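You operate a simulated robot arm through the tools that you are given. There is no shell and no other tool.

You run a simulated two-armed robot. Do the job below in one go: nothing can be reset, and whatever is moved stays where it is left.

Task
Leak-test the service window and cure the side that lets water in.
Fine: hold the water button till both damp meters read; drive home only the screw on the WET side; the driver ends on the cart, switched off; water again: both meters must read DRY. Set down upright: window driver.

Only the result counts: the job must be done as asked and must still hold three seconds after the hand-in. Knocking over, shifting, dropping, spilling or breaking anything else fails it.

Robot
Two 7-joint arms with three-finger grippers on one trunk that stands fixed in place. Base frame: the origin is at the foot of the trunk, x ahead of it, y to its left, z up. Readings come in mm, rad, newtons and seconds.
The left shoulder is at [70, 165, 1213], the right one opposite. With the tool pointing down near the work surface each hand reaches from about 100 to 820 mm from the base axis, measured 20 degrees to its own side. Payload 3.91 kg a hand.
The TCP of each hand is the grasp point between the finger pads, 30 mm short of the fingertips. In the tool frame z runs along the fingers and y along their closing line. The gripper opens to 116 mm; its body begins 73 mm behind the TCP.
Orientation is that of the tool frame in the base frame, as [roll, pitch, yaw] about the fixed x, y, z axes, in that order (R = Rz(yaw) Ry(pitch) Rx(roll)). With the fingers straight down and closing along the base's y, the tool's x points along the base's -x, its y along +y and its z along -z.

Tools
- The arms move only by the tool move_arm. It takes "left_commands", "right_commands" or both (then of equal length, played together; a hand with none holds still); each is a list that holds one entry, the list of rows, each a list of 7 numbers: the opening, from 0 (shut) to 1 (fully open), then the shift along the tool's x, y, z in m, then the turn, a rotation vector about the tool's x, y, z in rad. In form: [[[hand, dx, dy, dz, wx, wy, wz], ...]]. A call has 1 to 20 rows; each row is the pose to reach, as a shift and turn from the pose commanded when the call began, along the tool's axes at that moment. A row lasts 0.2 s, in which the tool goes at most 50 mm and 0.15 rad; a call with a longer step from one row to the next is refused whole, and so is a gripper value outside its range. A pose out of reach is approached as far as the arm can. The call stops where the force on the tool passes 80 N (or 10 N more than at its start, if that is more) or the arm is blocked; 0.2 s more then pass. The fingers move at their own pace (about 153 mm/s each) and stop on an object; they squeeze with about 35 N. The grip force told is the motor's: it shows also when the fingers shut on nothing. Time passes only in rows, and 0.2 s behind the last, so rows that repeat a pose let the fingers close. The reply holds the time, the measured pose of the TCP, the force on the tool along the base axes, the opening and the grip force, in the units named above and with some noise, with the torque about the TCP (base axes, N m) and any sound that the robot's microphone picked up, and new pictures: "views" is both (left out), scene, wrist or none (wrist: the cameras of the hands that moved).
- Cameras (640 x 400 px; columns grow to the right, rows downward): "scene" is now at [140.6, 13.6, 1532.7]; the picture's right is [0.16, -0.99, 0.00], its down [-0.53, -0.09, -0.84] and it looks along [0.83, 0.13, -0.54] (base axes); focal length 272 px, centre (320, 200). "left" rides on the left gripper at [75, 17, -88] in its tool frame; the picture's right is [-0.22, 0.97, 0.00], its down [-0.70, -0.16, -0.70] and it looks along [-0.68, -0.16, 0.71] (tool axes); focal length 247 px, centre (320, 200). "right" rides on the right gripper at [52, 56, -88] in its tool frame; the picture's right is [-0.73, 0.68, 0.00], its down [-0.49, -0.52, -0.70] and it looks along [-0.48, -0.51, 0.71] (tool axes); focal length 247 px, centre (320, 200). There is no depth. A picture from a camera that has moved, and an enlarged one, comes with that camera's place and axes in the base frame and with its lens.
- lift_body(by): slides the trunk up (or, below 0, down) by that many mm; the arms and the scene camera ride with it, the base frame stays. It gives what a move gives, with no picture.
- turn_head(pan, tilt): turns the head with the scene camera to pan (to the left, within 1.501 rad either way) and tilt (down, from -0.506 to 1.204), counted from straight ahead of the robot. It gives what a move gives, and a new picture of the scene camera.
- enlarge(camera, box): a new picture of the part [left, top, right, bottom] of that camera's present view, enlarged. It takes no simulated time.
- job_done(): hands the job in; it is judged then, once.

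Places have to be worked out from the pictures, the camera data and where the tool is seen. Open the grippers and draw the arms clear of the work before you hand the job in, unless the task says otherwise.

The tools are called after "Emit:" as name(argument=value, ...) on one line, values as JSON. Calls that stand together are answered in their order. move_arm: Moves the arms, as the interface text tells. Its arguments: {"type":"object","properties":{"left_commands":{"type":"array","items":{"type":"array","items":{"type":"array","items":{"type":"number"}}}},"right_commands":{"type":"array","items":{"type":"array","items":{"type":"array","items":{"type":"number"}}}},"views":{"type":"string","enum":["both","scene","wrist","none"]}},"required":[]} The other tools are called the same way: lift_body (by) moves the trunk up or down; turn_head (pan, tilt) turns the head that bears the scene camera; enlarge (camera, box) takes an enlarged picture of a part of a camera's view; job_done () hands the job in.

At the start:

```text
time: 0.0
left_tcp_pos: [576.5, 415.3, 1391.1]
left_ee_rot: [3.141, 0.0, -3.141]
left_ft_force: [0.2, -0.1, -0.6]
left_moment: [-0.02, 0.01, 0.02]
left_opening: 116.1
left_grasp_force: 0.1
right_tcp_pos: [428.1, -73.0, 1393.1]
right_ee_rot: [3.139, -0.002, 3.141]
right_ft_force: [-0.2, 0.3, -0.1]
right_moment: [0.0, -0.02, -0.04]
right_opening: 116.0
right_grasp_force: 0.0
trunk travel left (down, up): [-750.0, 90.0]
head pan, tilt (commanded): [0.159, 0.571]
```

scene: 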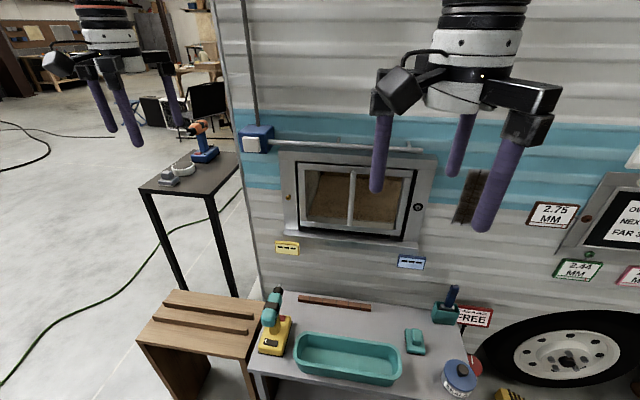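
right: 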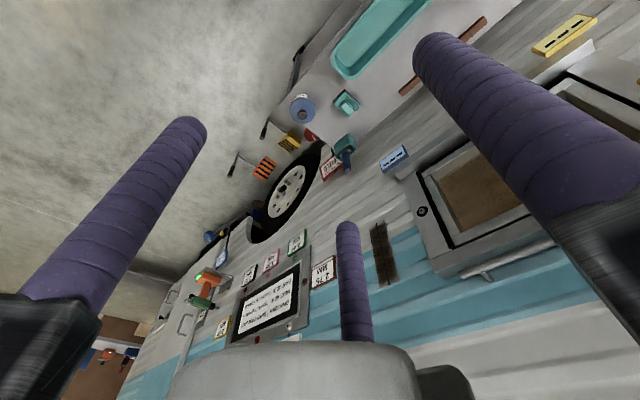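
left: 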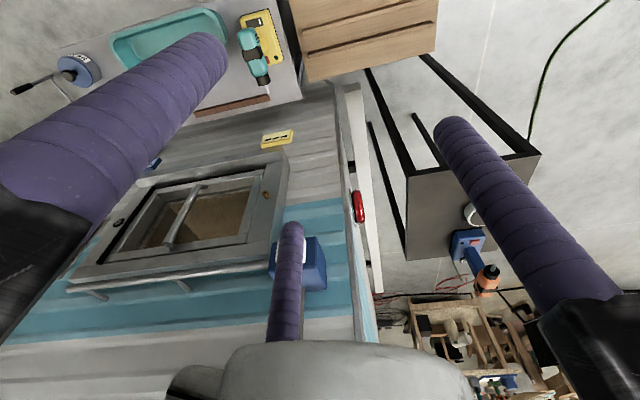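

The scene shows a camper wall with a service window, two damp meters (yellow left, blue right), a blue box with a white button, and two drivers (teal/yellow on the bench, orange/blue on the far table). I'll look closer before moving.

Emit:
enlarge(camera="scene", box=[220, 110, 480, 280])

Emit:
enlarge(camera="scene", box=[130, 260, 420, 400])

Emit:
enlarge(camera="scene", box=[380, 160, 640, 400])

Emit:
enlarge(camera="scene", box=[120, 90, 280, 220])

```text
2.35 times, centred on (350, 195) of scene
camera zoom: at [140.6, 13.6, 1532.7], right [0.16, -0.99, 0.0], down [-0.53, -0.09, -0.84], along [0.83, 0.13, -0.54], focal length 641 px, centre (249, 212)
```

zoom: 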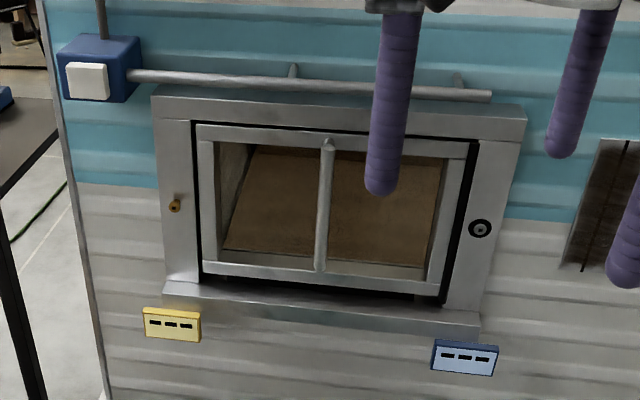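

```text
2.21 times, centred on (275, 330) of scene
camera zoom: at [140.6, 13.6, 1532.7], right [0.16, -0.99, 0.0], down [-0.53, -0.09, -0.84], along [0.83, 0.13, -0.54], focal length 601 px, centre (419, -87)
```

zoom: 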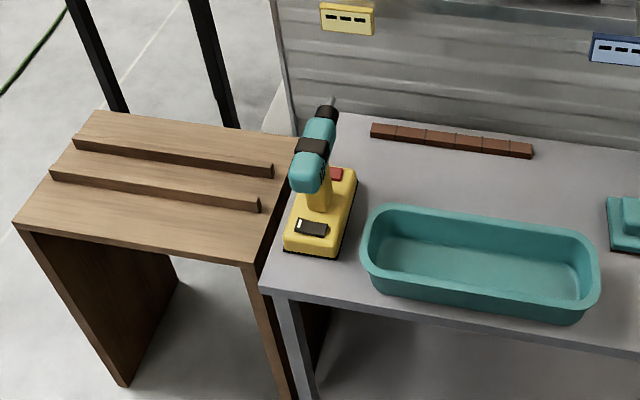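

```text
1.67 times, centred on (510, 280) of scene
camera zoom: at [140.6, 13.6, 1532.7], right [0.16, -0.99, 0.0], down [-0.53, -0.09, -0.84], along [0.83, 0.13, -0.54], focal length 454 px, centre (3, 67)
```

zoom: 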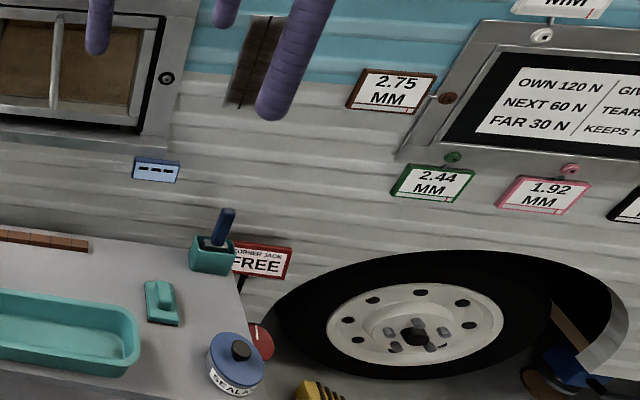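

```text
3.08 times, centred on (200, 155) of scene
camera zoom: at [140.6, 13.6, 1532.7], right [0.16, -0.99, 0.0], down [-0.53, -0.09, -0.84], along [0.83, 0.13, -0.54], focal length 838 px, centre (689, 338)
```

zoom: 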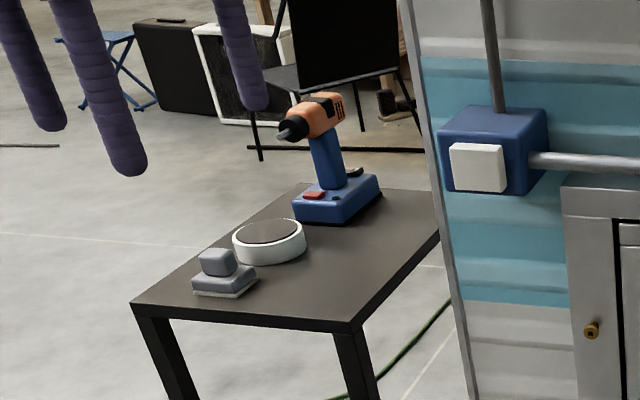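

I'll look around with the head and zoom into the wrist cameras to find which driver belongs to the window and which piece of furniture is the cart.

Emit:
enlarge(camera="right", box=[120, 200, 340, 400])

Emit:
enlarge(camera="left", box=[320, 180, 560, 330])

Emit:
turn_head(pan=-0.5, tilt=0.6)

```text
2.00 times, centred on (230, 300) of right
camera zoom: at [374.2, -17.6, 1482.1], right [0.73, 0.68, 0.0], down [0.49, -0.53, 0.7], along [0.47, -0.51, -0.72], focal length 494 px, centre (500, 0)
```

zoom: 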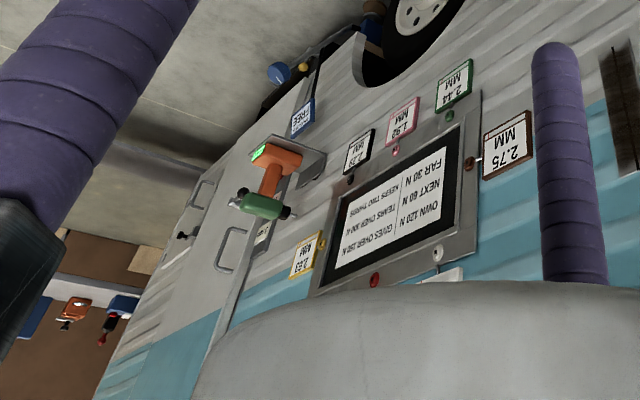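

```text
2.67 times, centred on (440, 255) of left
camera zoom: at [501.6, 433.5, 1479.7], right [0.22, 0.97, 0.0], down [0.7, -0.16, 0.7], along [0.68, -0.16, -0.71], focal length 659 px, centre (0, 53)
```

zoom: 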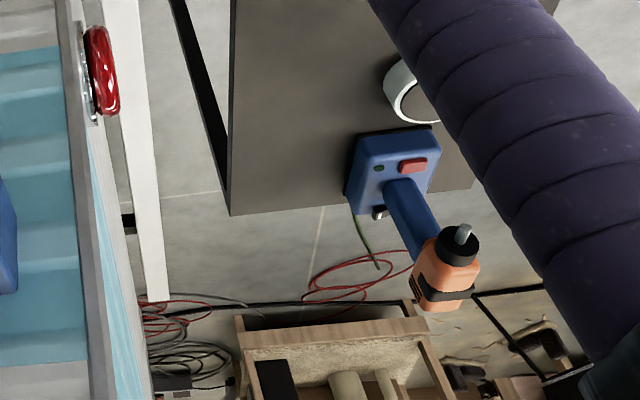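

```text
time: 1.0
left_tcp_pos: [575.0, 415.3, 1391.4]
left_ee_rot: [-3.139, 0.0, 3.141]
left_ft_force: [0.2, -0.4, -0.2]
left_moment: [0.01, 0.01, -0.01]
left_opening: 116.2
left_grasp_force: 0.1
right_tcp_pos: [427.1, -73.1, 1393.6]
right_ee_rot: [3.14, -0.002, 3.141]
right_ft_force: [0.3, 0.3, -0.4]
right_moment: [-0.01, 0.0, 0.02]
right_opening: 115.9
right_grasp_force: 0.0
trunk travel left (down, up): [-750.0, 90.0]
head pan, tilt (commanded): [-0.499, 0.6]
camera scene: at [130.1, -42.7, 1530.1], right [-0.48, -0.88, 0.0], down [-0.5, 0.27, -0.82], along [0.72, -0.39, -0.57], focal length 272 px, centre (320, 200)
```

scene: 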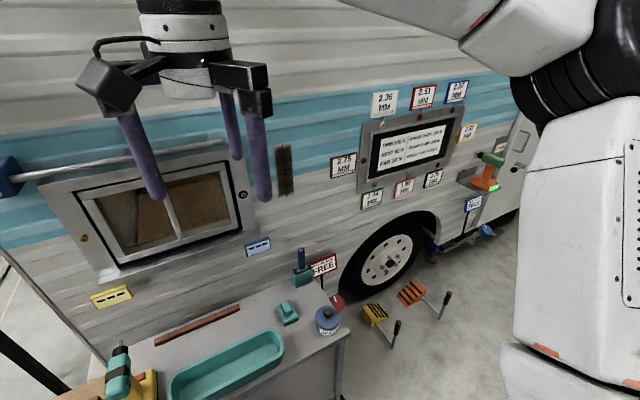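

There's another station on the right (a panel with screws and its own driver). I'll zoom on it and on the driver near the trough.

Emit:
enlarge(camera="scene", box=[320, 70, 540, 230])

Emit:
enlarge(camera="scene", box=[60, 240, 360, 400])

Emit:
turn_head(pan=0.6, tilt=0.8)

```text
2.50 times, centred on (430, 150) of scene
camera zoom: at [130.1, -42.7, 1530.1], right [-0.48, -0.88, 0.0], down [-0.5, 0.27, -0.82], along [0.72, -0.39, -0.57], focal length 681 px, centre (45, 325)
```

zoom: 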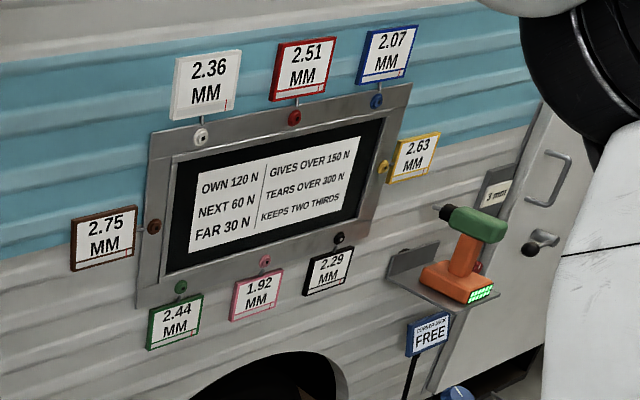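

```text
2.13 times, centred on (210, 320) of scene
camera zoom: at [130.1, -42.7, 1530.1], right [-0.48, -0.88, 0.0], down [-0.5, 0.27, -0.82], along [0.72, -0.39, -0.57], focal length 581 px, centre (555, -56)
```

zoom: 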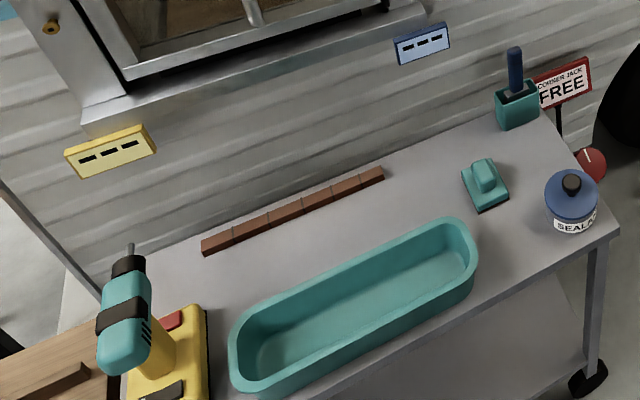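

```text
time: 2.4
left_tcp_pos: [575.8, 414.9, 1391.5]
left_ee_rot: [-3.141, -0.001, -3.141]
left_ft_force: [0.2, 0.2, 0.2]
left_moment: [0.0, 0.01, 0.03]
left_opening: 116.1
left_grasp_force: 0.1
right_tcp_pos: [426.7, -73.6, 1393.1]
right_ee_rot: [3.139, -0.005, 3.141]
right_ft_force: [-0.9, 0.2, -0.3]
right_moment: [0.01, 0.01, -0.01]
right_opening: 116.2
right_grasp_force: 0.1
trunk travel left (down, up): [-750.0, 90.0]
head pan, tilt (commanded): [0.6, 0.799]
camera scene: at [119.1, 45.0, 1513.3], right [0.56, -0.83, 0.0], down [-0.59, -0.4, -0.7], along [0.58, 0.39, -0.72], focal length 272 px, centre (320, 200)
```

scene: 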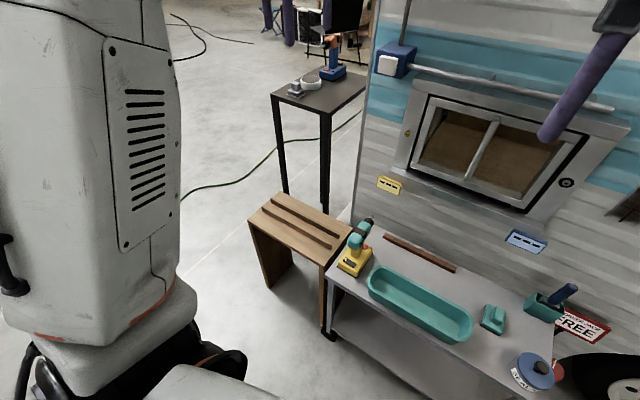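

The grey wheeled table is evidently the cart and the teal/yellow driver on it, near the window, should be the window driver. I'll zoom in on it for detail of its switch.

Emit:
enlarge(camera="scene", box=[300, 200, 420, 290])

Emit:
enlarge(camera="left", box=[200, 0, 320, 110])

Emit:
enlarge(camera="scene", box=[360, 80, 640, 270])

```text
4.44 times, centred on (360, 245) of scene
camera zoom: at [119.1, 45.0, 1513.3], right [0.56, -0.83, 0.0], down [-0.59, -0.4, -0.7], along [0.58, 0.39, -0.72], focal length 1211 px, centre (142, 0)
```

zoom: 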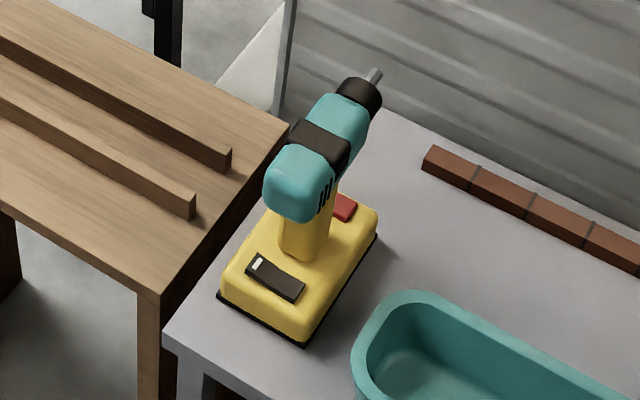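

```text
3.64 times, centred on (260, 55) of left
camera zoom: at [501.6, 433.5, 1479.7], right [0.22, 0.97, 0.0], down [0.7, -0.16, 0.7], along [0.68, -0.16, -0.71], focal length 898 px, centre (538, 727)
```

zoom: 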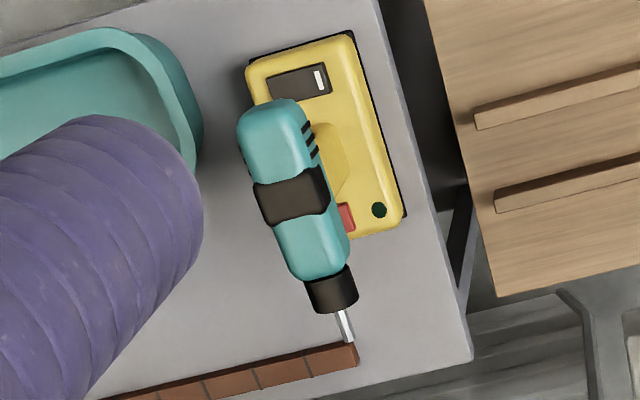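

```text
2.11 times, centred on (500, 175) of scene
camera zoom: at [119.1, 45.0, 1513.3], right [0.56, -0.83, 0.0], down [-0.59, -0.4, -0.7], along [0.58, 0.39, -0.72], focal length 573 px, centre (-59, 253)
```

zoom: 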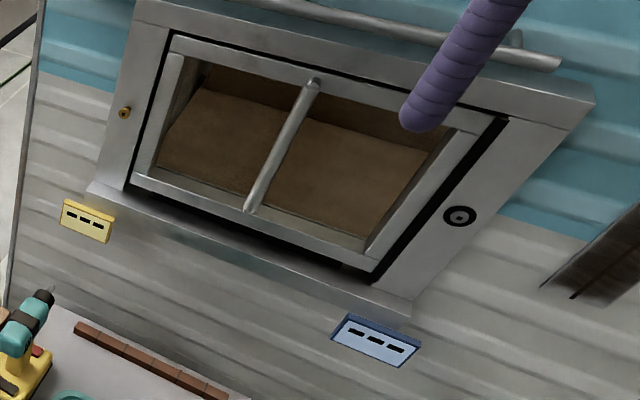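

The driver's base has a rocker at the back, a red key and a dark LED at the front. My triangulation puts the button near [830, 319, 1249] and the screws near [846, 228, 1075] and [857, -171, 1073]; I now point the left hand forward with fingers shut, short of the button.

Emit:
move_arm(left_commands=[[[0, -0.007, -0.009, 0.013, 0, -0.143, 0], [0, -0.013, -0.017, 0.026, 0, -0.286, 0], [0, -0.02, -0.026, 0.039, 0, -0.428, 0], [0, -0.027, -0.035, 0.052, 0, -0.571, 0], [0, -0.034, -0.044, 0.065, 0, -0.714, 0], [0, -0.04, -0.052, 0.077, 0, -0.857, 0], [0, -0.047, -0.061, 0.09, 0, -1.0, 0], [0, -0.054, -0.07, 0.103, 0, -1.142, 0], [0, -0.061, -0.079, 0.116, 0, -1.285, 0], [0, -0.067, -0.087, 0.129, 0, -1.428, 0], [0, -0.074, -0.096, 0.142, 0, -1.5708, 0]]], views="both")

Emit:
turn_head(pan=0.16, tilt=0.57)

```text
time: 4.8
left_tcp_pos: [638.1, 340.1, 1268.3]
left_ee_rot: [-2.839, 1.385, -2.833]
left_ft_force: [0.1, 0.7, 0.9]
left_moment: [0.01, 0.04, 0.01]
left_opening: 9.2
left_grasp_force: 35.4
left hand out of reach, approached as far as the arm can: row 7, 10, 11
right_tcp_pos: [427.4, -72.6, 1393.7]
right_ee_rot: [3.141, -0.002, 3.141]
right_ft_force: [0.2, -0.4, 0.4]
right_moment: [-0.01, 0.02, -0.02]
right_opening: 116.2
right_grasp_force: 0.0
trunk travel left (down, up): [-750.0, 90.0]
head pan, tilt (commanded): [0.6, 0.799]
camera scene: at [118.1, 45.1, 1513.3], right [0.57, -0.82, 0.0], down [-0.59, -0.41, -0.7], along [0.58, 0.39, -0.72], focal length 272 px, centre (320, 200)
camera left: at [539.0, 353.7, 1210.5], right [0.03, 0.99, 0.17], down [-0.57, -0.12, 0.82], along [0.82, -0.12, 0.55], focal length 247 px, centre (320, 200)
```

scene: 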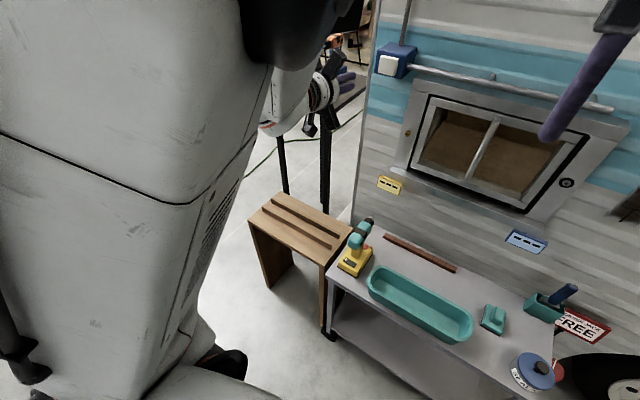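
left: 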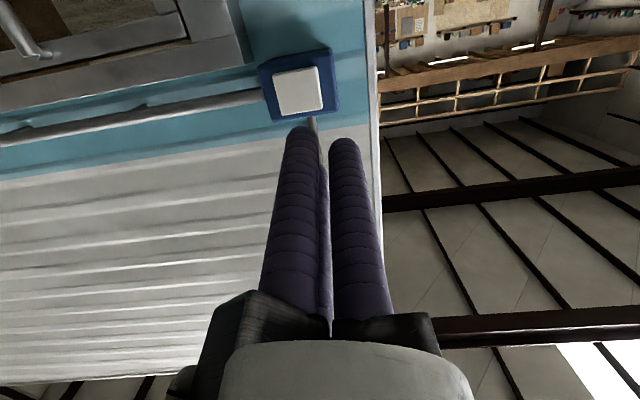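

```text
time: 5.7
left_tcp_pos: [638.7, 342.2, 1265.4]
left_ee_rot: [-2.853, 1.381, -2.842]
left_ft_force: [-1.3, -0.3, -0.2]
left_moment: [0.0, 0.01, -0.02]
left_opening: 9.1
left_grasp_force: 35.3
right_tcp_pos: [427.0, -72.9, 1393.1]
right_ee_rot: [3.14, -0.001, 3.14]
right_ft_force: [0.2, -0.2, 0.6]
right_moment: [0.02, -0.02, -0.03]
right_opening: 116.2
right_grasp_force: 0.0
trunk travel left (down, up): [-750.0, 90.0]
head pan, tilt (commanded): [0.161, 0.571]
camera scene: at [140.7, 13.9, 1532.7], right [0.16, -0.99, 0.0], down [-0.53, -0.09, -0.84], along [0.83, 0.14, -0.54], focal length 272 px, centre (320, 200)
```

scene: 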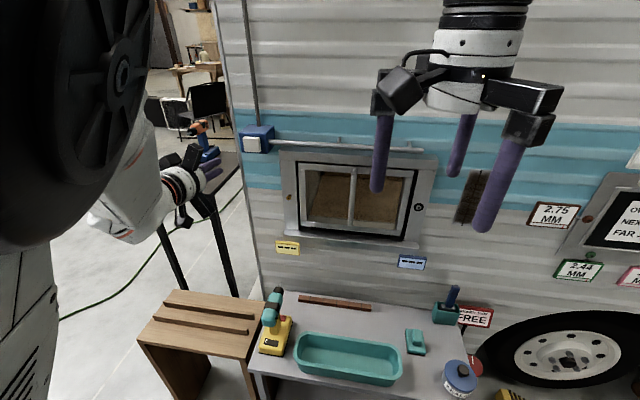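

The left hand now points nearly straight forward (about 10° down), a bit off its target since that pose was at the reach limit. I'll move it forward 60 mm and read the pose to see how it settles.

Emit:
move_arm(left_commands=[[[0, 0, 0, 0.03, 0, 0, 0], [0, 0, 0, 0.06, 0, 0, 0], [0, 0, 0, 0.06, 0, 0, 0]]], views="wrist")

```text
time: 6.5
left_tcp_pos: [699.3, 344.0, 1266.8]
left_ee_rot: [-2.797, 1.377, -2.784]
left_ft_force: [-0.3, 0.2, 0.7]
left_moment: [-0.01, 0.0, -0.03]
left_opening: 9.2
left_grasp_force: 35.4
left hand out of reach, approached as far as the arm can: row 2, 3
right_tcp_pos: [426.1, -73.3, 1392.9]
right_ee_rot: [3.137, -0.001, 3.141]
right_ft_force: [-0.1, -0.2, 0.2]
right_moment: [-0.04, 0.02, -0.01]
right_opening: 116.1
right_grasp_force: 0.1
trunk travel left (down, up): [-750.0, 90.0]
head pan, tilt (commanded): [0.161, 0.571]
camera left: at [597.0, 356.2, 1207.6], right [0.02, 0.99, 0.16], down [-0.56, -0.12, 0.82], along [0.83, -0.11, 0.55], focal length 247 px, centre (320, 200)
```

left: 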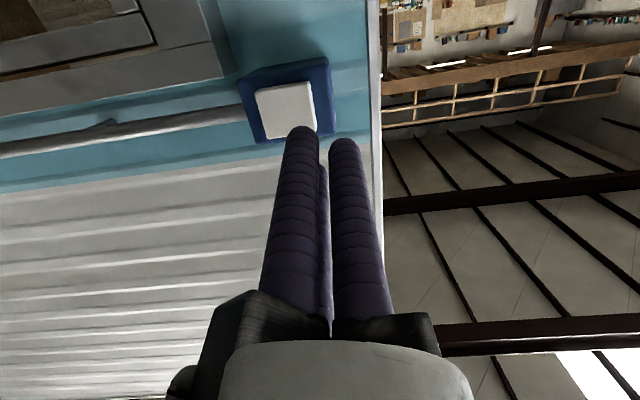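

The hand keeps a constant offset because fully horizontal is beyond a wrist limit. I'll relax the tilt to about 20° downward so the pose is attainable, and bring the fingertips just short of the white button.

Emit:
move_arm(left_commands=[[[0, -0.005, -0.001, 0.01, 0, 0.12, 0], [0, -0.01, -0.002, 0.02, 0, 0.24, 0], [0, -0.015, -0.003, 0.03, 0, 0.35, 0], [0, -0.015, -0.003, 0.04, 0, 0.35, 0], [0, -0.015, -0.003, 0.04, 0, 0.35, 0]]], views="both")

```text
time: 7.7
left_tcp_pos: [742.2, 322.5, 1267.7]
left_ee_rot: [3.138, 1.03, 3.141]
left_ft_force: [-0.9, -0.2, 0.4]
left_moment: [0.01, -0.04, 0.02]
left_opening: 9.3
left_grasp_force: 35.3
right_tcp_pos: [426.7, -73.4, 1394.5]
right_ee_rot: [3.138, -0.003, 3.14]
right_ft_force: [-0.1, -0.4, 0.0]
right_moment: [0.05, -0.01, -0.02]
right_opening: 116.3
right_grasp_force: 0.0
trunk travel left (down, up): [-750.0, 90.0]
head pan, tilt (commanded): [0.161, 0.571]
camera scene: at [140.3, 13.0, 1532.8], right [0.16, -0.99, 0.0], down [-0.53, -0.09, -0.84], along [0.83, 0.14, -0.54], focal length 272 px, centre (320, 200)
camera left: at [628.3, 341.3, 1250.4], right [0.11, 0.97, 0.19], down [-0.24, -0.16, 0.96], along [0.96, -0.16, 0.22], focal length 247 px, centre (320, 200)
```

scene: 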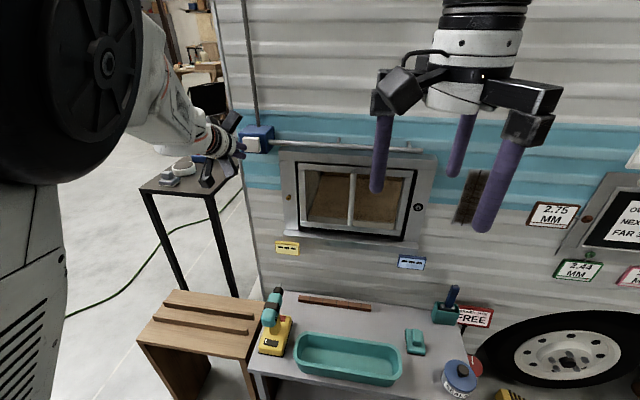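
left: 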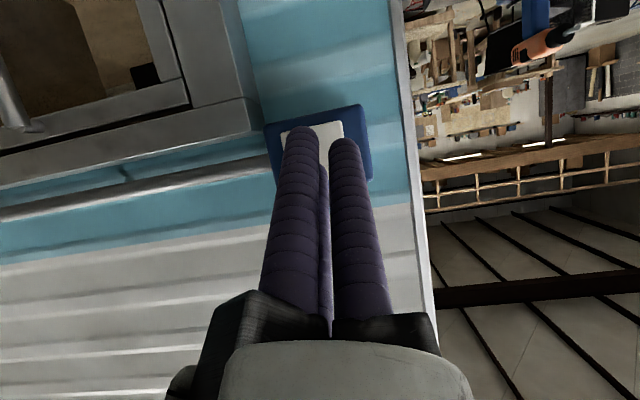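

Hand now tilts 31° down with fingertips ≈[768, 322, 1252], about 50 mm short of the button. I'll tilt it a bit flatter and bring the tips to about x=805.

Emit:
move_arm(left_commands=[[[0, -0.007, -0.003, 0.016, 0, -0.1, 0], [0, -0.0147, -0.0055, 0.0316, 0, -0.2, 0], [0, -0.0147, -0.0055, 0.0316, 0, -0.2, 0]]], views="wrist")

Emit:
enlarge(camera="scene", box=[180, 90, 320, 180])

```text
time: 8.5
left_tcp_pos: [775.5, 318.3, 1264.8]
left_ee_rot: [3.14, 1.231, 3.14]
left_ft_force: [-1.0, -0.3, -0.4]
left_moment: [-0.01, 0.04, 0.02]
left_opening: 9.2
left_grasp_force: 34.8
right_tcp_pos: [425.8, -73.6, 1393.4]
right_ee_rot: [3.141, 0.001, 3.138]
right_ft_force: [-1.2, 0.1, 0.0]
right_moment: [0.01, 0.0, -0.01]
right_opening: 116.0
right_grasp_force: 0.0
trunk travel left (down, up): [-750.0, 90.0]
head pan, tilt (commanded): [0.161, 0.571]
heard: click
camera left: at [668.2, 336.9, 1224.3], right [0.07, 0.97, 0.21], down [-0.43, -0.16, 0.89], along [0.9, -0.16, 0.41], focal length 247 px, centre (320, 200)
```

left: 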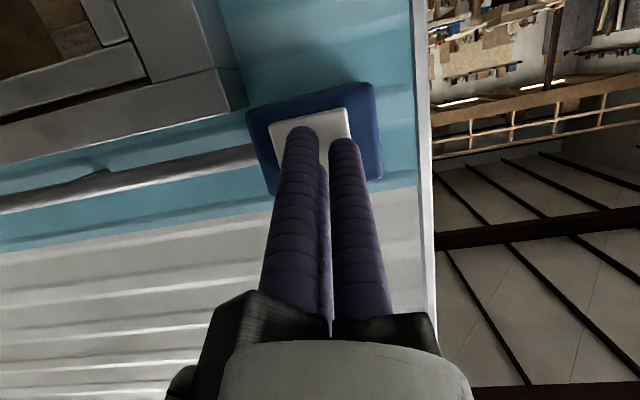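

```text
4.44 times, centred on (250, 135) of scene
camera zoom: at [138.8, 14.1, 1532.9], right [0.16, -0.99, 0.0], down [-0.53, -0.09, -0.84], along [0.83, 0.13, -0.54], focal length 1211 px, centre (631, 489)
```

zoom: 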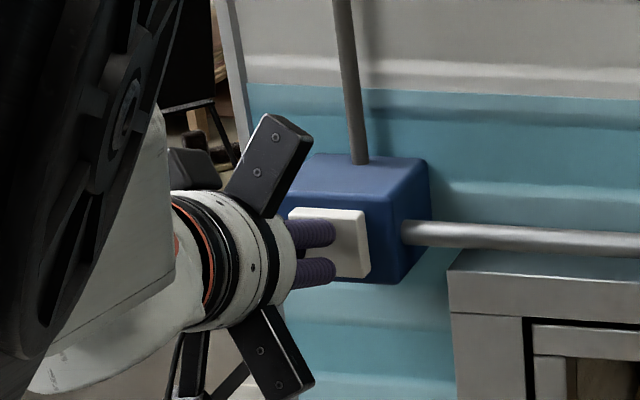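

A click was heard, so the button may already be actuated. I'll push slightly further and hold while watching the meters.

Emit:
move_arm(left_commands=[[[0, -0.001, 0, 0.003, 0, 0, 0], [0, -0.001, 0, 0.003, 0, 0, 0], [0, -0.001, 0, 0.003, 0, 0, 0], [0, -0.001, 0, 0.003, 0, 0, 0], [0, -0.001, 0, 0.003, 0, 0, 0]]], views="scene")

Emit:
enlarge(camera="scene", box=[240, 110, 460, 290])

```text
time: 9.7
left_tcp_pos: [779.6, 319.3, 1264.4]
left_ee_rot: [3.142, 1.23, -3.14]
left_ft_force: [-2.8, -0.5, 0.4]
left_moment: [0.01, 0.02, 0.0]
left_opening: 9.1
left_grasp_force: 34.7
right_tcp_pos: [427.9, -73.6, 1393.7]
right_ee_rot: [3.14, -0.001, 3.141]
right_ft_force: [-0.3, -0.5, 0.8]
right_moment: [-0.01, 0.01, 0.0]
right_opening: 115.8
right_grasp_force: 0.1
trunk travel left (down, up): [-750.0, 90.0]
head pan, tilt (commanded): [0.161, 0.571]
heard: click
camera scene: at [139.9, 13.8, 1532.8], right [0.16, -0.99, 0.0], down [-0.53, -0.09, -0.84], along [0.83, 0.13, -0.54], focal length 272 px, centre (320, 200)
```

scene: 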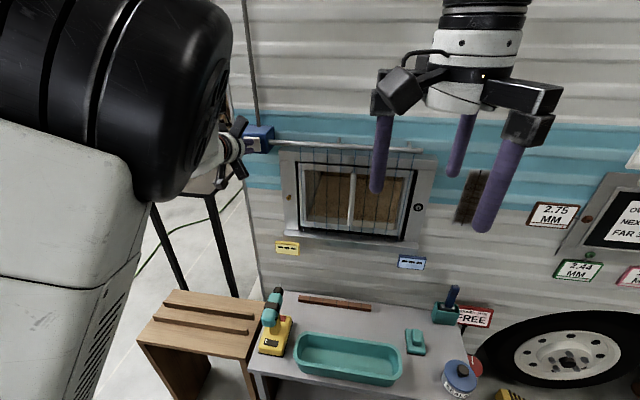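

```text
2.22 times, centred on (350, 200) of scene
camera zoom: at [139.9, 13.8, 1532.8], right [0.16, -0.99, 0.0], down [-0.53, -0.09, -0.84], along [0.83, 0.13, -0.54], focal length 605 px, centre (253, 200)
```

zoom: 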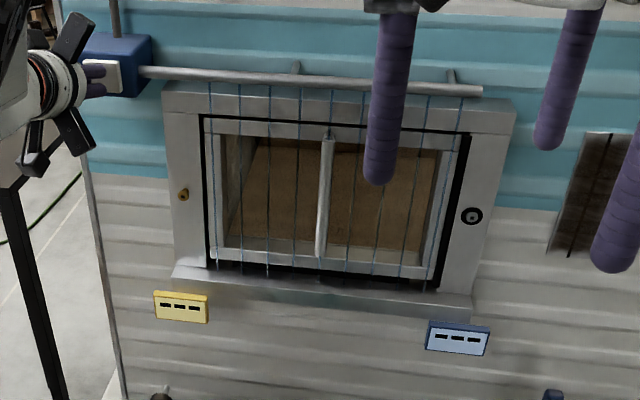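

Water is streaming down across the window, so the button is pressed. I keep holding and watch the meters.

Emit:
move_arm(left_commands=[[[0, 0, 0, 0, 0, 0, 0], [0, 0, 0, 0, 0, 0, 0], [0, 0, 0, 0, 0, 0, 0], [0, 0, 0, 0, 0, 0, 0], [0, 0, 0, 0, 0, 0, 0], [0, 0, 0, 0, 0, 0, 0], [0, 0, 0, 0, 0, 0, 0], [0, 0, 0, 0, 0, 0, 0], [0, 0, 0, 0, 0, 0, 0], [0, 0, 0, 0, 0, 0, 0]]], views="scene")

Emit:
enlarge(camera="scene", box=[240, 210, 460, 290])

```text
time: 11.9
left_tcp_pos: [780.0, 319.0, 1264.9]
left_ee_rot: [3.141, 1.231, 3.142]
left_ft_force: [-3.2, 1.4, -0.1]
left_moment: [-0.02, 0.0, 0.02]
left_opening: 8.9
left_grasp_force: 34.8
right_tcp_pos: [427.8, -73.2, 1392.2]
right_ee_rot: [3.139, -0.002, 3.14]
right_ft_force: [0.6, -0.9, 0.5]
right_moment: [-0.02, -0.04, -0.04]
right_opening: 116.0
right_grasp_force: 0.1
trunk travel left (down, up): [-750.0, 90.0]
head pan, tilt (commanded): [0.161, 0.571]
camera scene: at [139.9, 13.8, 1532.8], right [0.16, -0.99, 0.0], down [-0.53, -0.09, -0.84], along [0.83, 0.13, -0.54], focal length 272 px, centre (320, 200)
```

scene: 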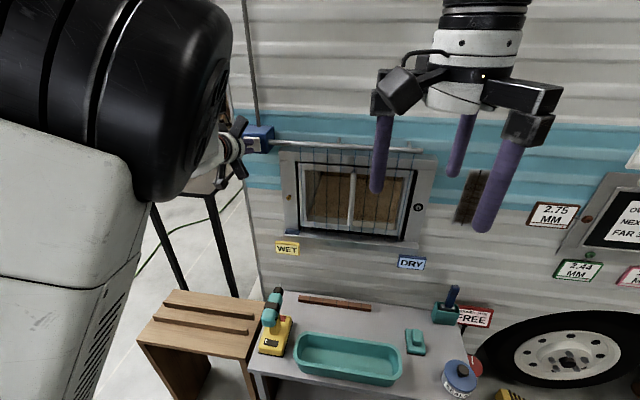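

```text
2.91 times, centred on (350, 250) of scene
camera zoom: at [139.9, 13.8, 1532.8], right [0.16, -0.99, 0.0], down [-0.53, -0.09, -0.84], along [0.83, 0.13, -0.54], focal length 792 px, centre (233, 54)
```

zoom: 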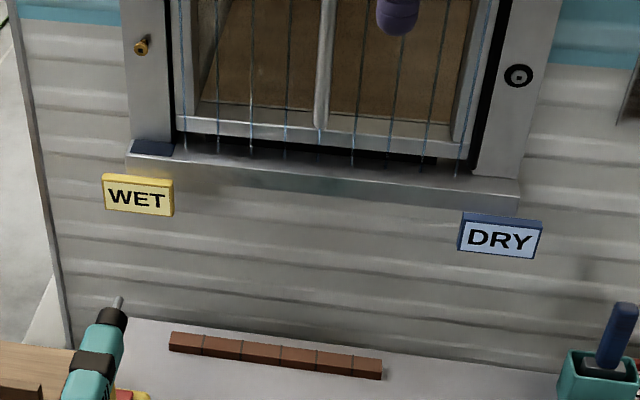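

Reading obtained: yellow (left) meter WET, blue (right) meter DRY — so the left screw near [846, 228, 1075] is the one to drive. I'll release the button, retract, and bring the left hand back to pointing down to inspect the driver.

Emit:
move_arm(left_commands=[[[0, 0.01, 0, -0.0283, 0, 0, 0], [0, 0.02, 0, -0.0566, 0, 0, 0], [0, 0.0334, 0, -0.0943, 0, 0, 0], [0, 0.0468, 0, -0.132, 0, 0.14, 0], [0, 0.06, 0, -0.17, 0, 0.28, 0], [0, 0.0735, 0, -0.2075, 0, 0.42, 0], [0, 0.0735, 0, -0.2075, 0, 0.56, 0], [0, 0.0735, 0, -0.2075, 0, 0.7, 0], [0, 0.0735, 0, -0.2075, 0, 0.84, 0], [0, 0.0735, 0, -0.2075, 0, 0.98, 0], [0, 0.0735, 0, -0.2075, 0, 1.11, 0], [0, 0.0735, 0, -0.2075, 0, 1.23, 0]]], views="both")

```text
time: 14.5
left_tcp_pos: [560.4, 320.9, 1263.2]
left_ee_rot: [3.141, -0.002, -3.142]
left_ft_force: [0.3, -0.4, -0.2]
left_moment: [-0.03, 0.01, 0.03]
left_opening: 9.4
left_grasp_force: 35.3
left hand out of reach, approached as far as the arm can: row 5, 6, 7, 8, 9
right_tcp_pos: [429.8, -71.6, 1392.1]
right_ee_rot: [3.138, -0.004, 3.141]
right_ft_force: [0.1, 0.4, 0.4]
right_moment: [-0.03, -0.02, -0.02]
right_opening: 115.8
right_grasp_force: 0.0
trunk travel left (down, up): [-750.0, 90.0]
head pan, tilt (commanded): [0.161, 0.571]
camera scene: at [142.2, 15.8, 1532.5], right [0.16, -0.99, 0.0], down [-0.53, -0.09, -0.84], along [0.83, 0.13, -0.54], focal length 272 px, centre (320, 200)
camera left: at [486.9, 337.8, 1352.1], right [0.22, 0.97, 0.0], down [0.7, -0.16, 0.7], along [0.68, -0.16, -0.72], focal length 247 px, centre (320, 200)
```

scene: 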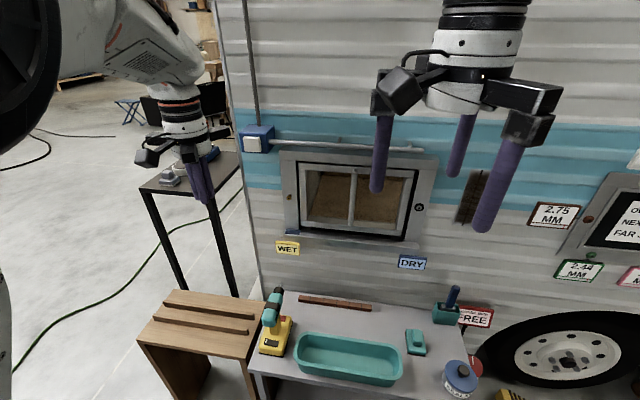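
left: 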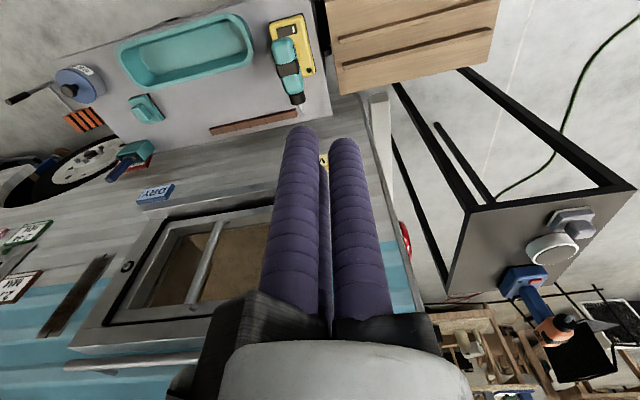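

Hand is pointing down and clear. I'll lower it toward the cart to look at the driver from above with the left wrist camera.

Emit:
move_arm(left_commands=[[[1, 0.012, -0.002, 0.044, 0, 0, 0], [1, 0.024, -0.004, 0.088, 0, 0, 0], [1, 0.036, -0.006, 0.132, 0, 0, 0], [1, 0.048, -0.008, 0.176, 0, 0, 0], [1, 0.06, -0.01, 0.22, 0, 0, 0], [1, 0.07, -0.011, 0.263, 0, 0, 0], [1, 0.07, -0.011, 0.263, 0, 0, 0]]], views="both")

Emit:
enlarge(camera="left", box=[200, 80, 400, 240])

```text
time: 16.1
left_tcp_pos: [489.5, 306.7, 1002.6]
left_ee_rot: [-3.141, 0.001, 3.14]
left_ft_force: [-0.4, 0.5, -0.1]
left_moment: [0.01, 0.01, 0.03]
left_opening: 116.0
left_grasp_force: 0.0
right_tcp_pos: [428.1, -74.0, 1394.3]
right_ee_rot: [3.137, -0.001, 3.14]
right_ft_force: [-0.5, -0.4, 0.1]
right_moment: [0.02, 0.0, -0.01]
right_opening: 115.9
right_grasp_force: 0.2
trunk travel left (down, up): [-750.0, 90.0]
head pan, tilt (commanded): [0.161, 0.571]
camera scene: at [139.9, 13.4, 1532.8], right [0.16, -0.99, 0.0], down [-0.53, -0.09, -0.84], along [0.83, 0.14, -0.54], focal length 272 px, centre (320, 200)
camera left: at [415.3, 324.9, 1090.4], right [0.22, 0.97, 0.0], down [0.7, -0.16, 0.7], along [0.68, -0.16, -0.71], focal length 247 px, centre (320, 200)
```

scene: 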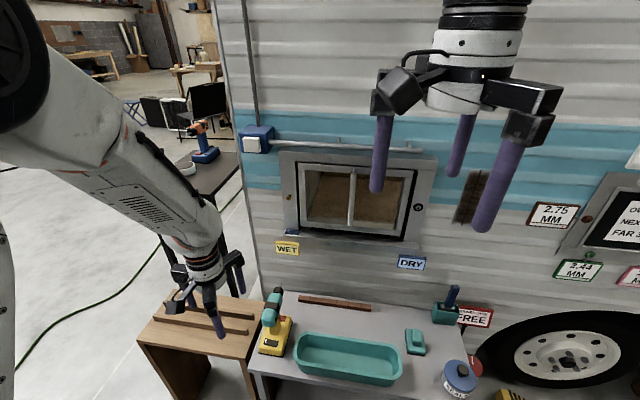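
left: 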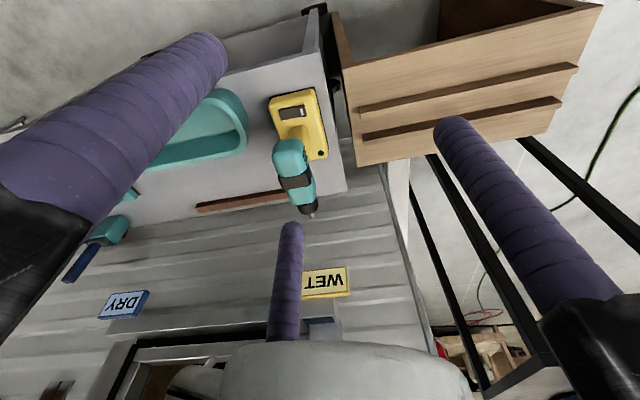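

```text
2.50 times, centred on (300, 160) of left
camera zoom: at [415.3, 324.9, 1090.4], right [0.22, 0.97, 0.0], down [0.7, -0.16, 0.7], along [0.68, -0.16, -0.71], focal length 617 px, centre (370, 300)
```

zoom: 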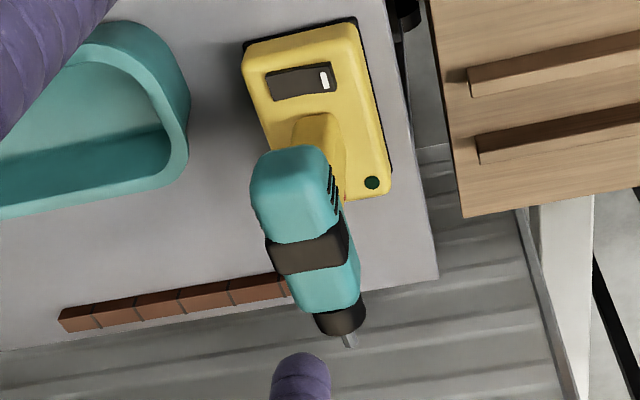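

Triangulating: the driver stands nearly axis-aligned on the cart (top z≈660), base x 567–689, y 199–280, bit tip ≈[729, 241, 806]. I'll bring the left camera lower behind it for a close look at the rocker and red key.

Emit:
move_arm(left_commands=[[[1, 0.008, -0.002, 0.045, 0, 0, 0], [1, 0.016, -0.004, 0.09, 0, 0, 0], [1, 0.022, -0.006, 0.135, 0, 0, 0], [1, 0.022, -0.007, 0.152, 0, 0, 0], [1, 0.022, -0.007, 0.152, 0, 0, 0]]], views="wrist")

Emit:
enlarge(camera="left", box=[220, 100, 400, 230])

```text
time: 17.3
left_tcp_pos: [466.8, 300.2, 848.9]
left_ee_rot: [3.141, 0.002, 3.141]
left_ft_force: [-0.5, -0.4, 0.1]
left_moment: [0.01, -0.01, 0.0]
left_opening: 116.0
left_grasp_force: 0.0
right_tcp_pos: [428.0, -74.4, 1394.0]
right_ee_rot: [3.138, -0.002, 3.139]
right_ft_force: [-0.2, 0.5, 0.3]
right_moment: [0.0, -0.03, 0.0]
right_opening: 115.7
right_grasp_force: 0.0
trunk travel left (down, up): [-750.0, 90.0]
head pan, tilt (commanded): [0.161, 0.571]
camera left: at [392.9, 318.3, 938.1], right [0.22, 0.97, 0.0], down [0.7, -0.16, 0.7], along [0.68, -0.16, -0.71], focal length 247 px, centre (320, 200)
```

left: 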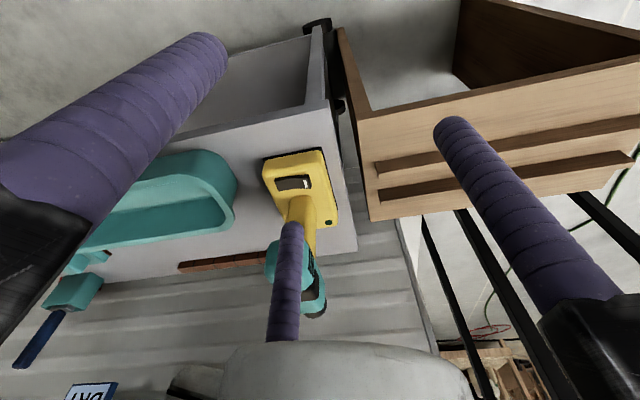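

```text
3.08 times, centred on (310, 165) of left
camera zoom: at [392.9, 318.3, 938.1], right [0.22, 0.97, 0.0], down [0.7, -0.16, 0.7], along [0.68, -0.16, -0.71], focal length 760 px, centre (351, 308)
```

zoom: 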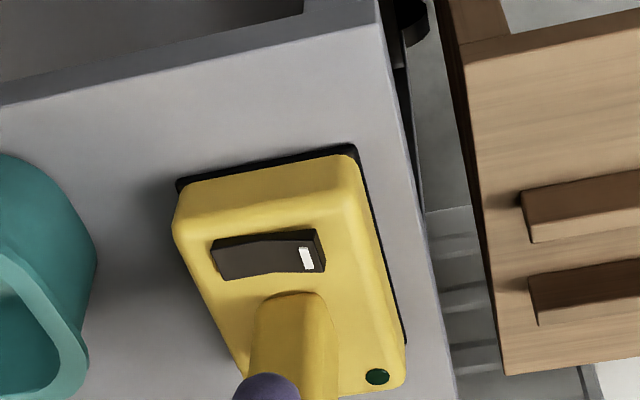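

The rocker has a white bar mark on its +y end (likely the "on" end, raised now) and the LED is dark. I'll take a close scene view of the driver to see the red key as well.

Emit:
enlarge(camera="scene", box=[250, 280, 310, 360])

Emit:
enlarge(camera="scene", box=[185, 110, 235, 175])

```text
5.00 times, centred on (280, 320) of scene
camera zoom: at [139.9, 13.5, 1532.8], right [0.16, -0.99, 0.0], down [-0.53, -0.09, -0.84], along [0.83, 0.14, -0.54], focal length 1362 px, centre (520, -400)
```

zoom: 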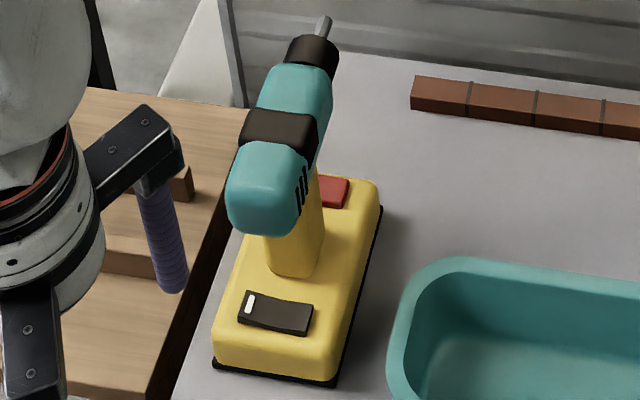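

```text
6.15 times, centred on (210, 142) of scene
camera zoom: at [139.9, 13.5, 1532.8], right [0.16, -0.99, 0.0], down [-0.53, -0.09, -0.84], along [0.83, 0.14, -0.54], focal length 1676 px, centre (997, 554)
```

zoom: 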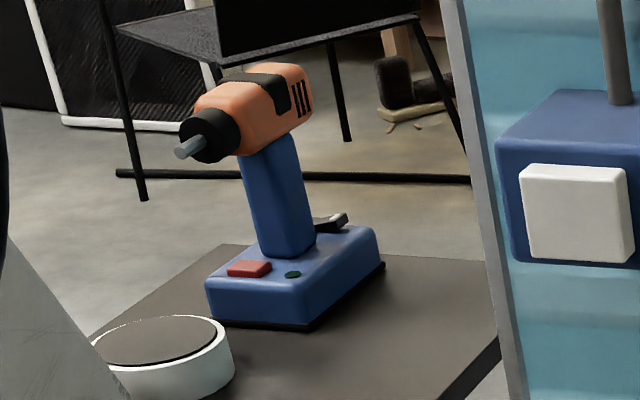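

White end of the rocker triangulates to ≈[585, 256, 705], handle rear about x=610. I'll shut the fingers, tilt the hand 45° forward-down, and stage behind the rocker.

Emit:
move_arm(left_commands=[[[0, 0.0, -0.005, 0.0, 0, -0.14, 0], [0, 0.0, -0.01, 0.0, 0, -0.28, 0], [0, 0.0, -0.02, 0.0, 0, -0.42, 0], [0, -0.02, -0.025, 0.015, 0, -0.56, 0], [0, -0.045, -0.03, 0.04, 0, -0.7, 0], [0, -0.072, -0.035, 0.064, 0, -0.785, 0], [0, -0.072, -0.035, 0.064, 0, -0.785, 0]]], views="both")

Emit:
enlarge(camera="scene", box=[200, 260, 320, 370])

```text
time: 18.9
left_tcp_pos: [539.7, 264.7, 786.4]
left_ee_rot: [3.141, 0.788, -3.142]
left_ft_force: [0.3, 0.5, -0.3]
left_moment: [0.02, -0.04, 0.01]
left_opening: 9.0
left_grasp_force: 35.1
right_tcp_pos: [427.4, -74.1, 1393.3]
right_ee_rot: [3.141, -0.001, 3.14]
right_ft_force: [0.1, -0.1, 0.0]
right_moment: [0.01, -0.03, 0.04]
right_opening: 116.0
right_grasp_force: 0.0
trunk travel left (down, up): [-750.0, 90.0]
head pan, tilt (commanded): [0.161, 0.571]
camera scene: at [139.6, 13.9, 1532.9], right [0.16, -0.99, 0.0], down [-0.53, -0.09, -0.84], along [0.83, 0.13, -0.54], focal length 272 px, centre (320, 200)
camera left: at [424.5, 283.8, 795.7], right [0.16, 0.97, 0.16], down [0.0, -0.16, 0.99], along [0.99, -0.16, -0.02], focal length 247 px, centre (320, 200)
```

scene: 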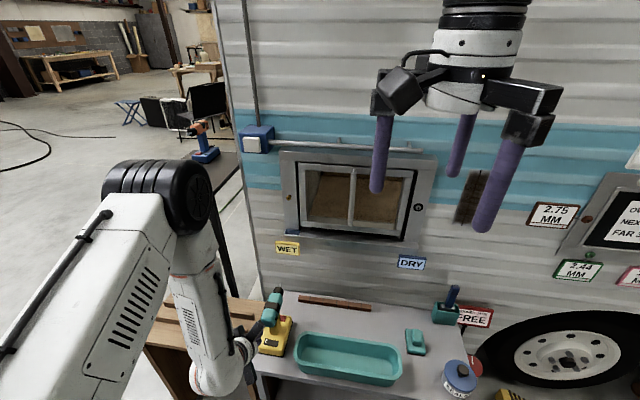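
left: 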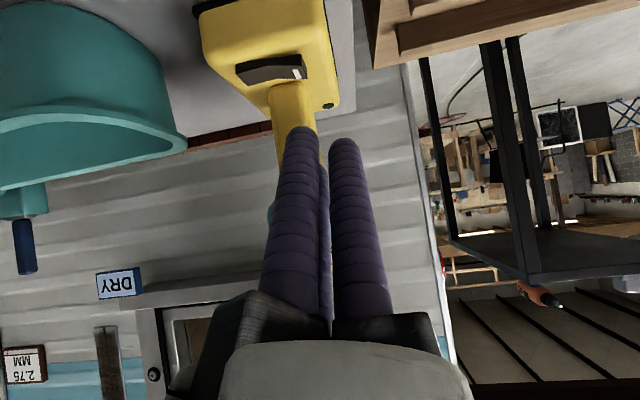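

```text
3.64 times, centred on (260, 315) of scene
camera zoom: at [139.6, 13.9, 1532.9], right [0.16, -0.99, 0.0], down [-0.53, -0.09, -0.84], along [0.83, 0.13, -0.54], focal length 990 px, centre (538, -218)
```

zoom: 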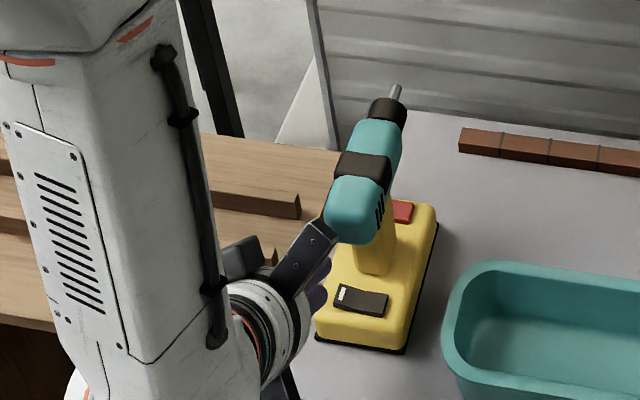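

The fingers are aligned behind the rocker's white end. I'll advance to about 8 mm above it.

Emit:
move_arm(left_commands=[[[0, 0.0016, 0, 0.026, 0, 0, 0], [0, 0.0025, 0, 0.042, 0, 0, 0], [0, 0.0032, 0, 0.0518, 0, 0, 0], [0, 0.0032, 0, 0.0518, 0, 0, 0]]], views="both")

Emit:
enlarge(camera="scene", box=[230, 270, 310, 370])

```text
time: 19.9
left_tcp_pos: [575.9, 265.0, 745.6]
left_ee_rot: [3.14, 0.786, -3.14]
left_ft_force: [-1.8, 0.3, 0.3]
left_moment: [-0.03, -0.02, 0.0]
left_opening: 9.1
left_grasp_force: 35.3
right_tcp_pos: [428.4, -73.3, 1394.1]
right_ee_rot: [3.139, -0.002, 3.14]
right_ft_force: [0.8, -0.6, 0.9]
right_moment: [0.03, -0.02, -0.01]
right_opening: 115.8
right_grasp_force: 0.1
trunk travel left (down, up): [-750.0, 90.0]
head pan, tilt (commanded): [0.161, 0.571]
camera scene: at [140.4, 13.7, 1532.8], right [0.16, -0.99, 0.0], down [-0.53, -0.09, -0.84], along [0.83, 0.13, -0.54], focal length 272 px, centre (320, 200)
camera left: at [459.8, 283.2, 755.9], right [0.16, 0.97, 0.16], down [0.0, -0.16, 0.99], along [0.99, -0.16, -0.02], focal length 247 px, centre (320, 200)
```

scene: 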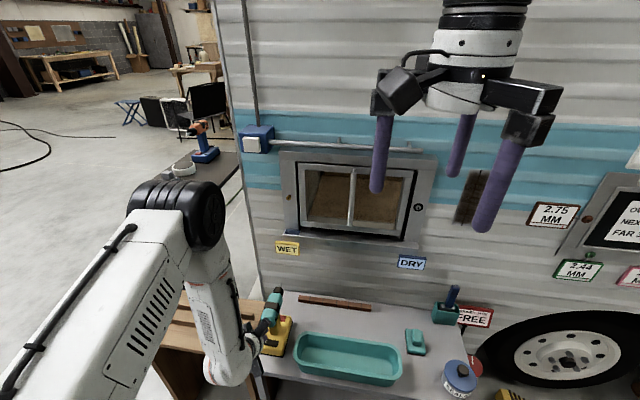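
left: 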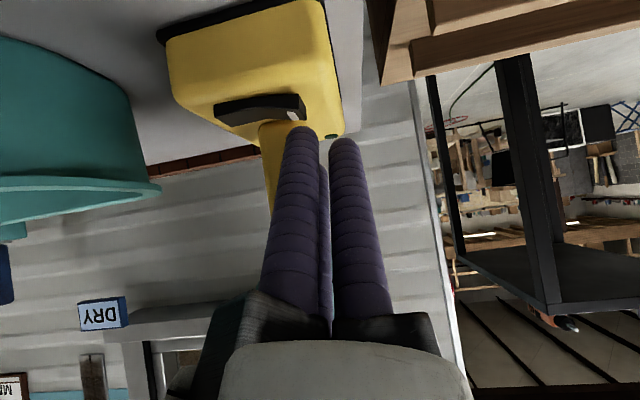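

```text
4.00 times, centred on (270, 320) of scene
camera zoom: at [140.4, 13.7, 1532.8], right [0.16, -0.99, 0.0], down [-0.53, -0.09, -0.84], along [0.83, 0.13, -0.54], focal length 1090 px, centre (520, -280)
```

zoom: 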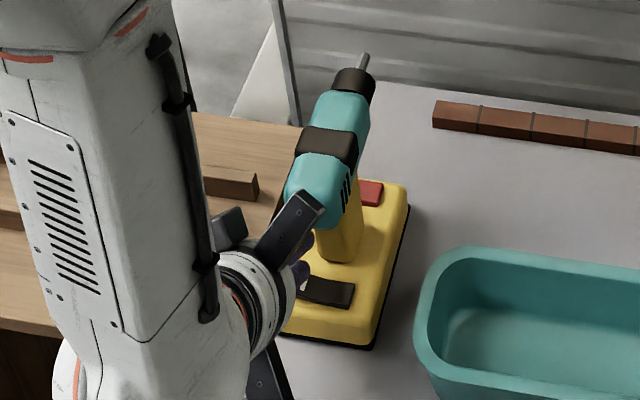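

Let me zoom on the left wrist image to see the rocker shape and fingertip clearance.

Emit:
enlarge(camera="left", box=[200, 60, 360, 170])

```text
3.64 times, centred on (280, 115) of left
camera zoom: at [459.8, 283.2, 755.9], right [0.16, 0.97, 0.16], down [0.0, -0.16, 0.99], along [0.99, -0.16, -0.02], focal length 898 px, centre (466, 509)
```

zoom: 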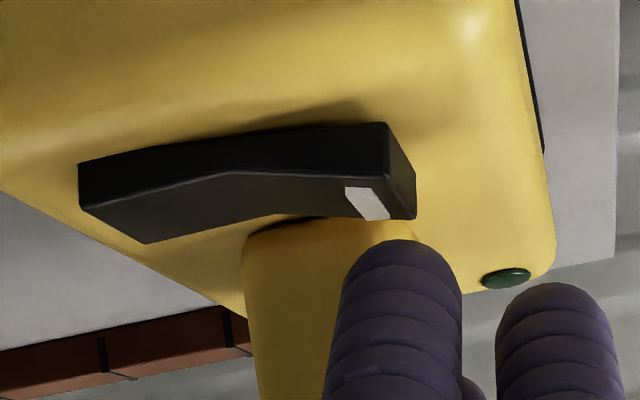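

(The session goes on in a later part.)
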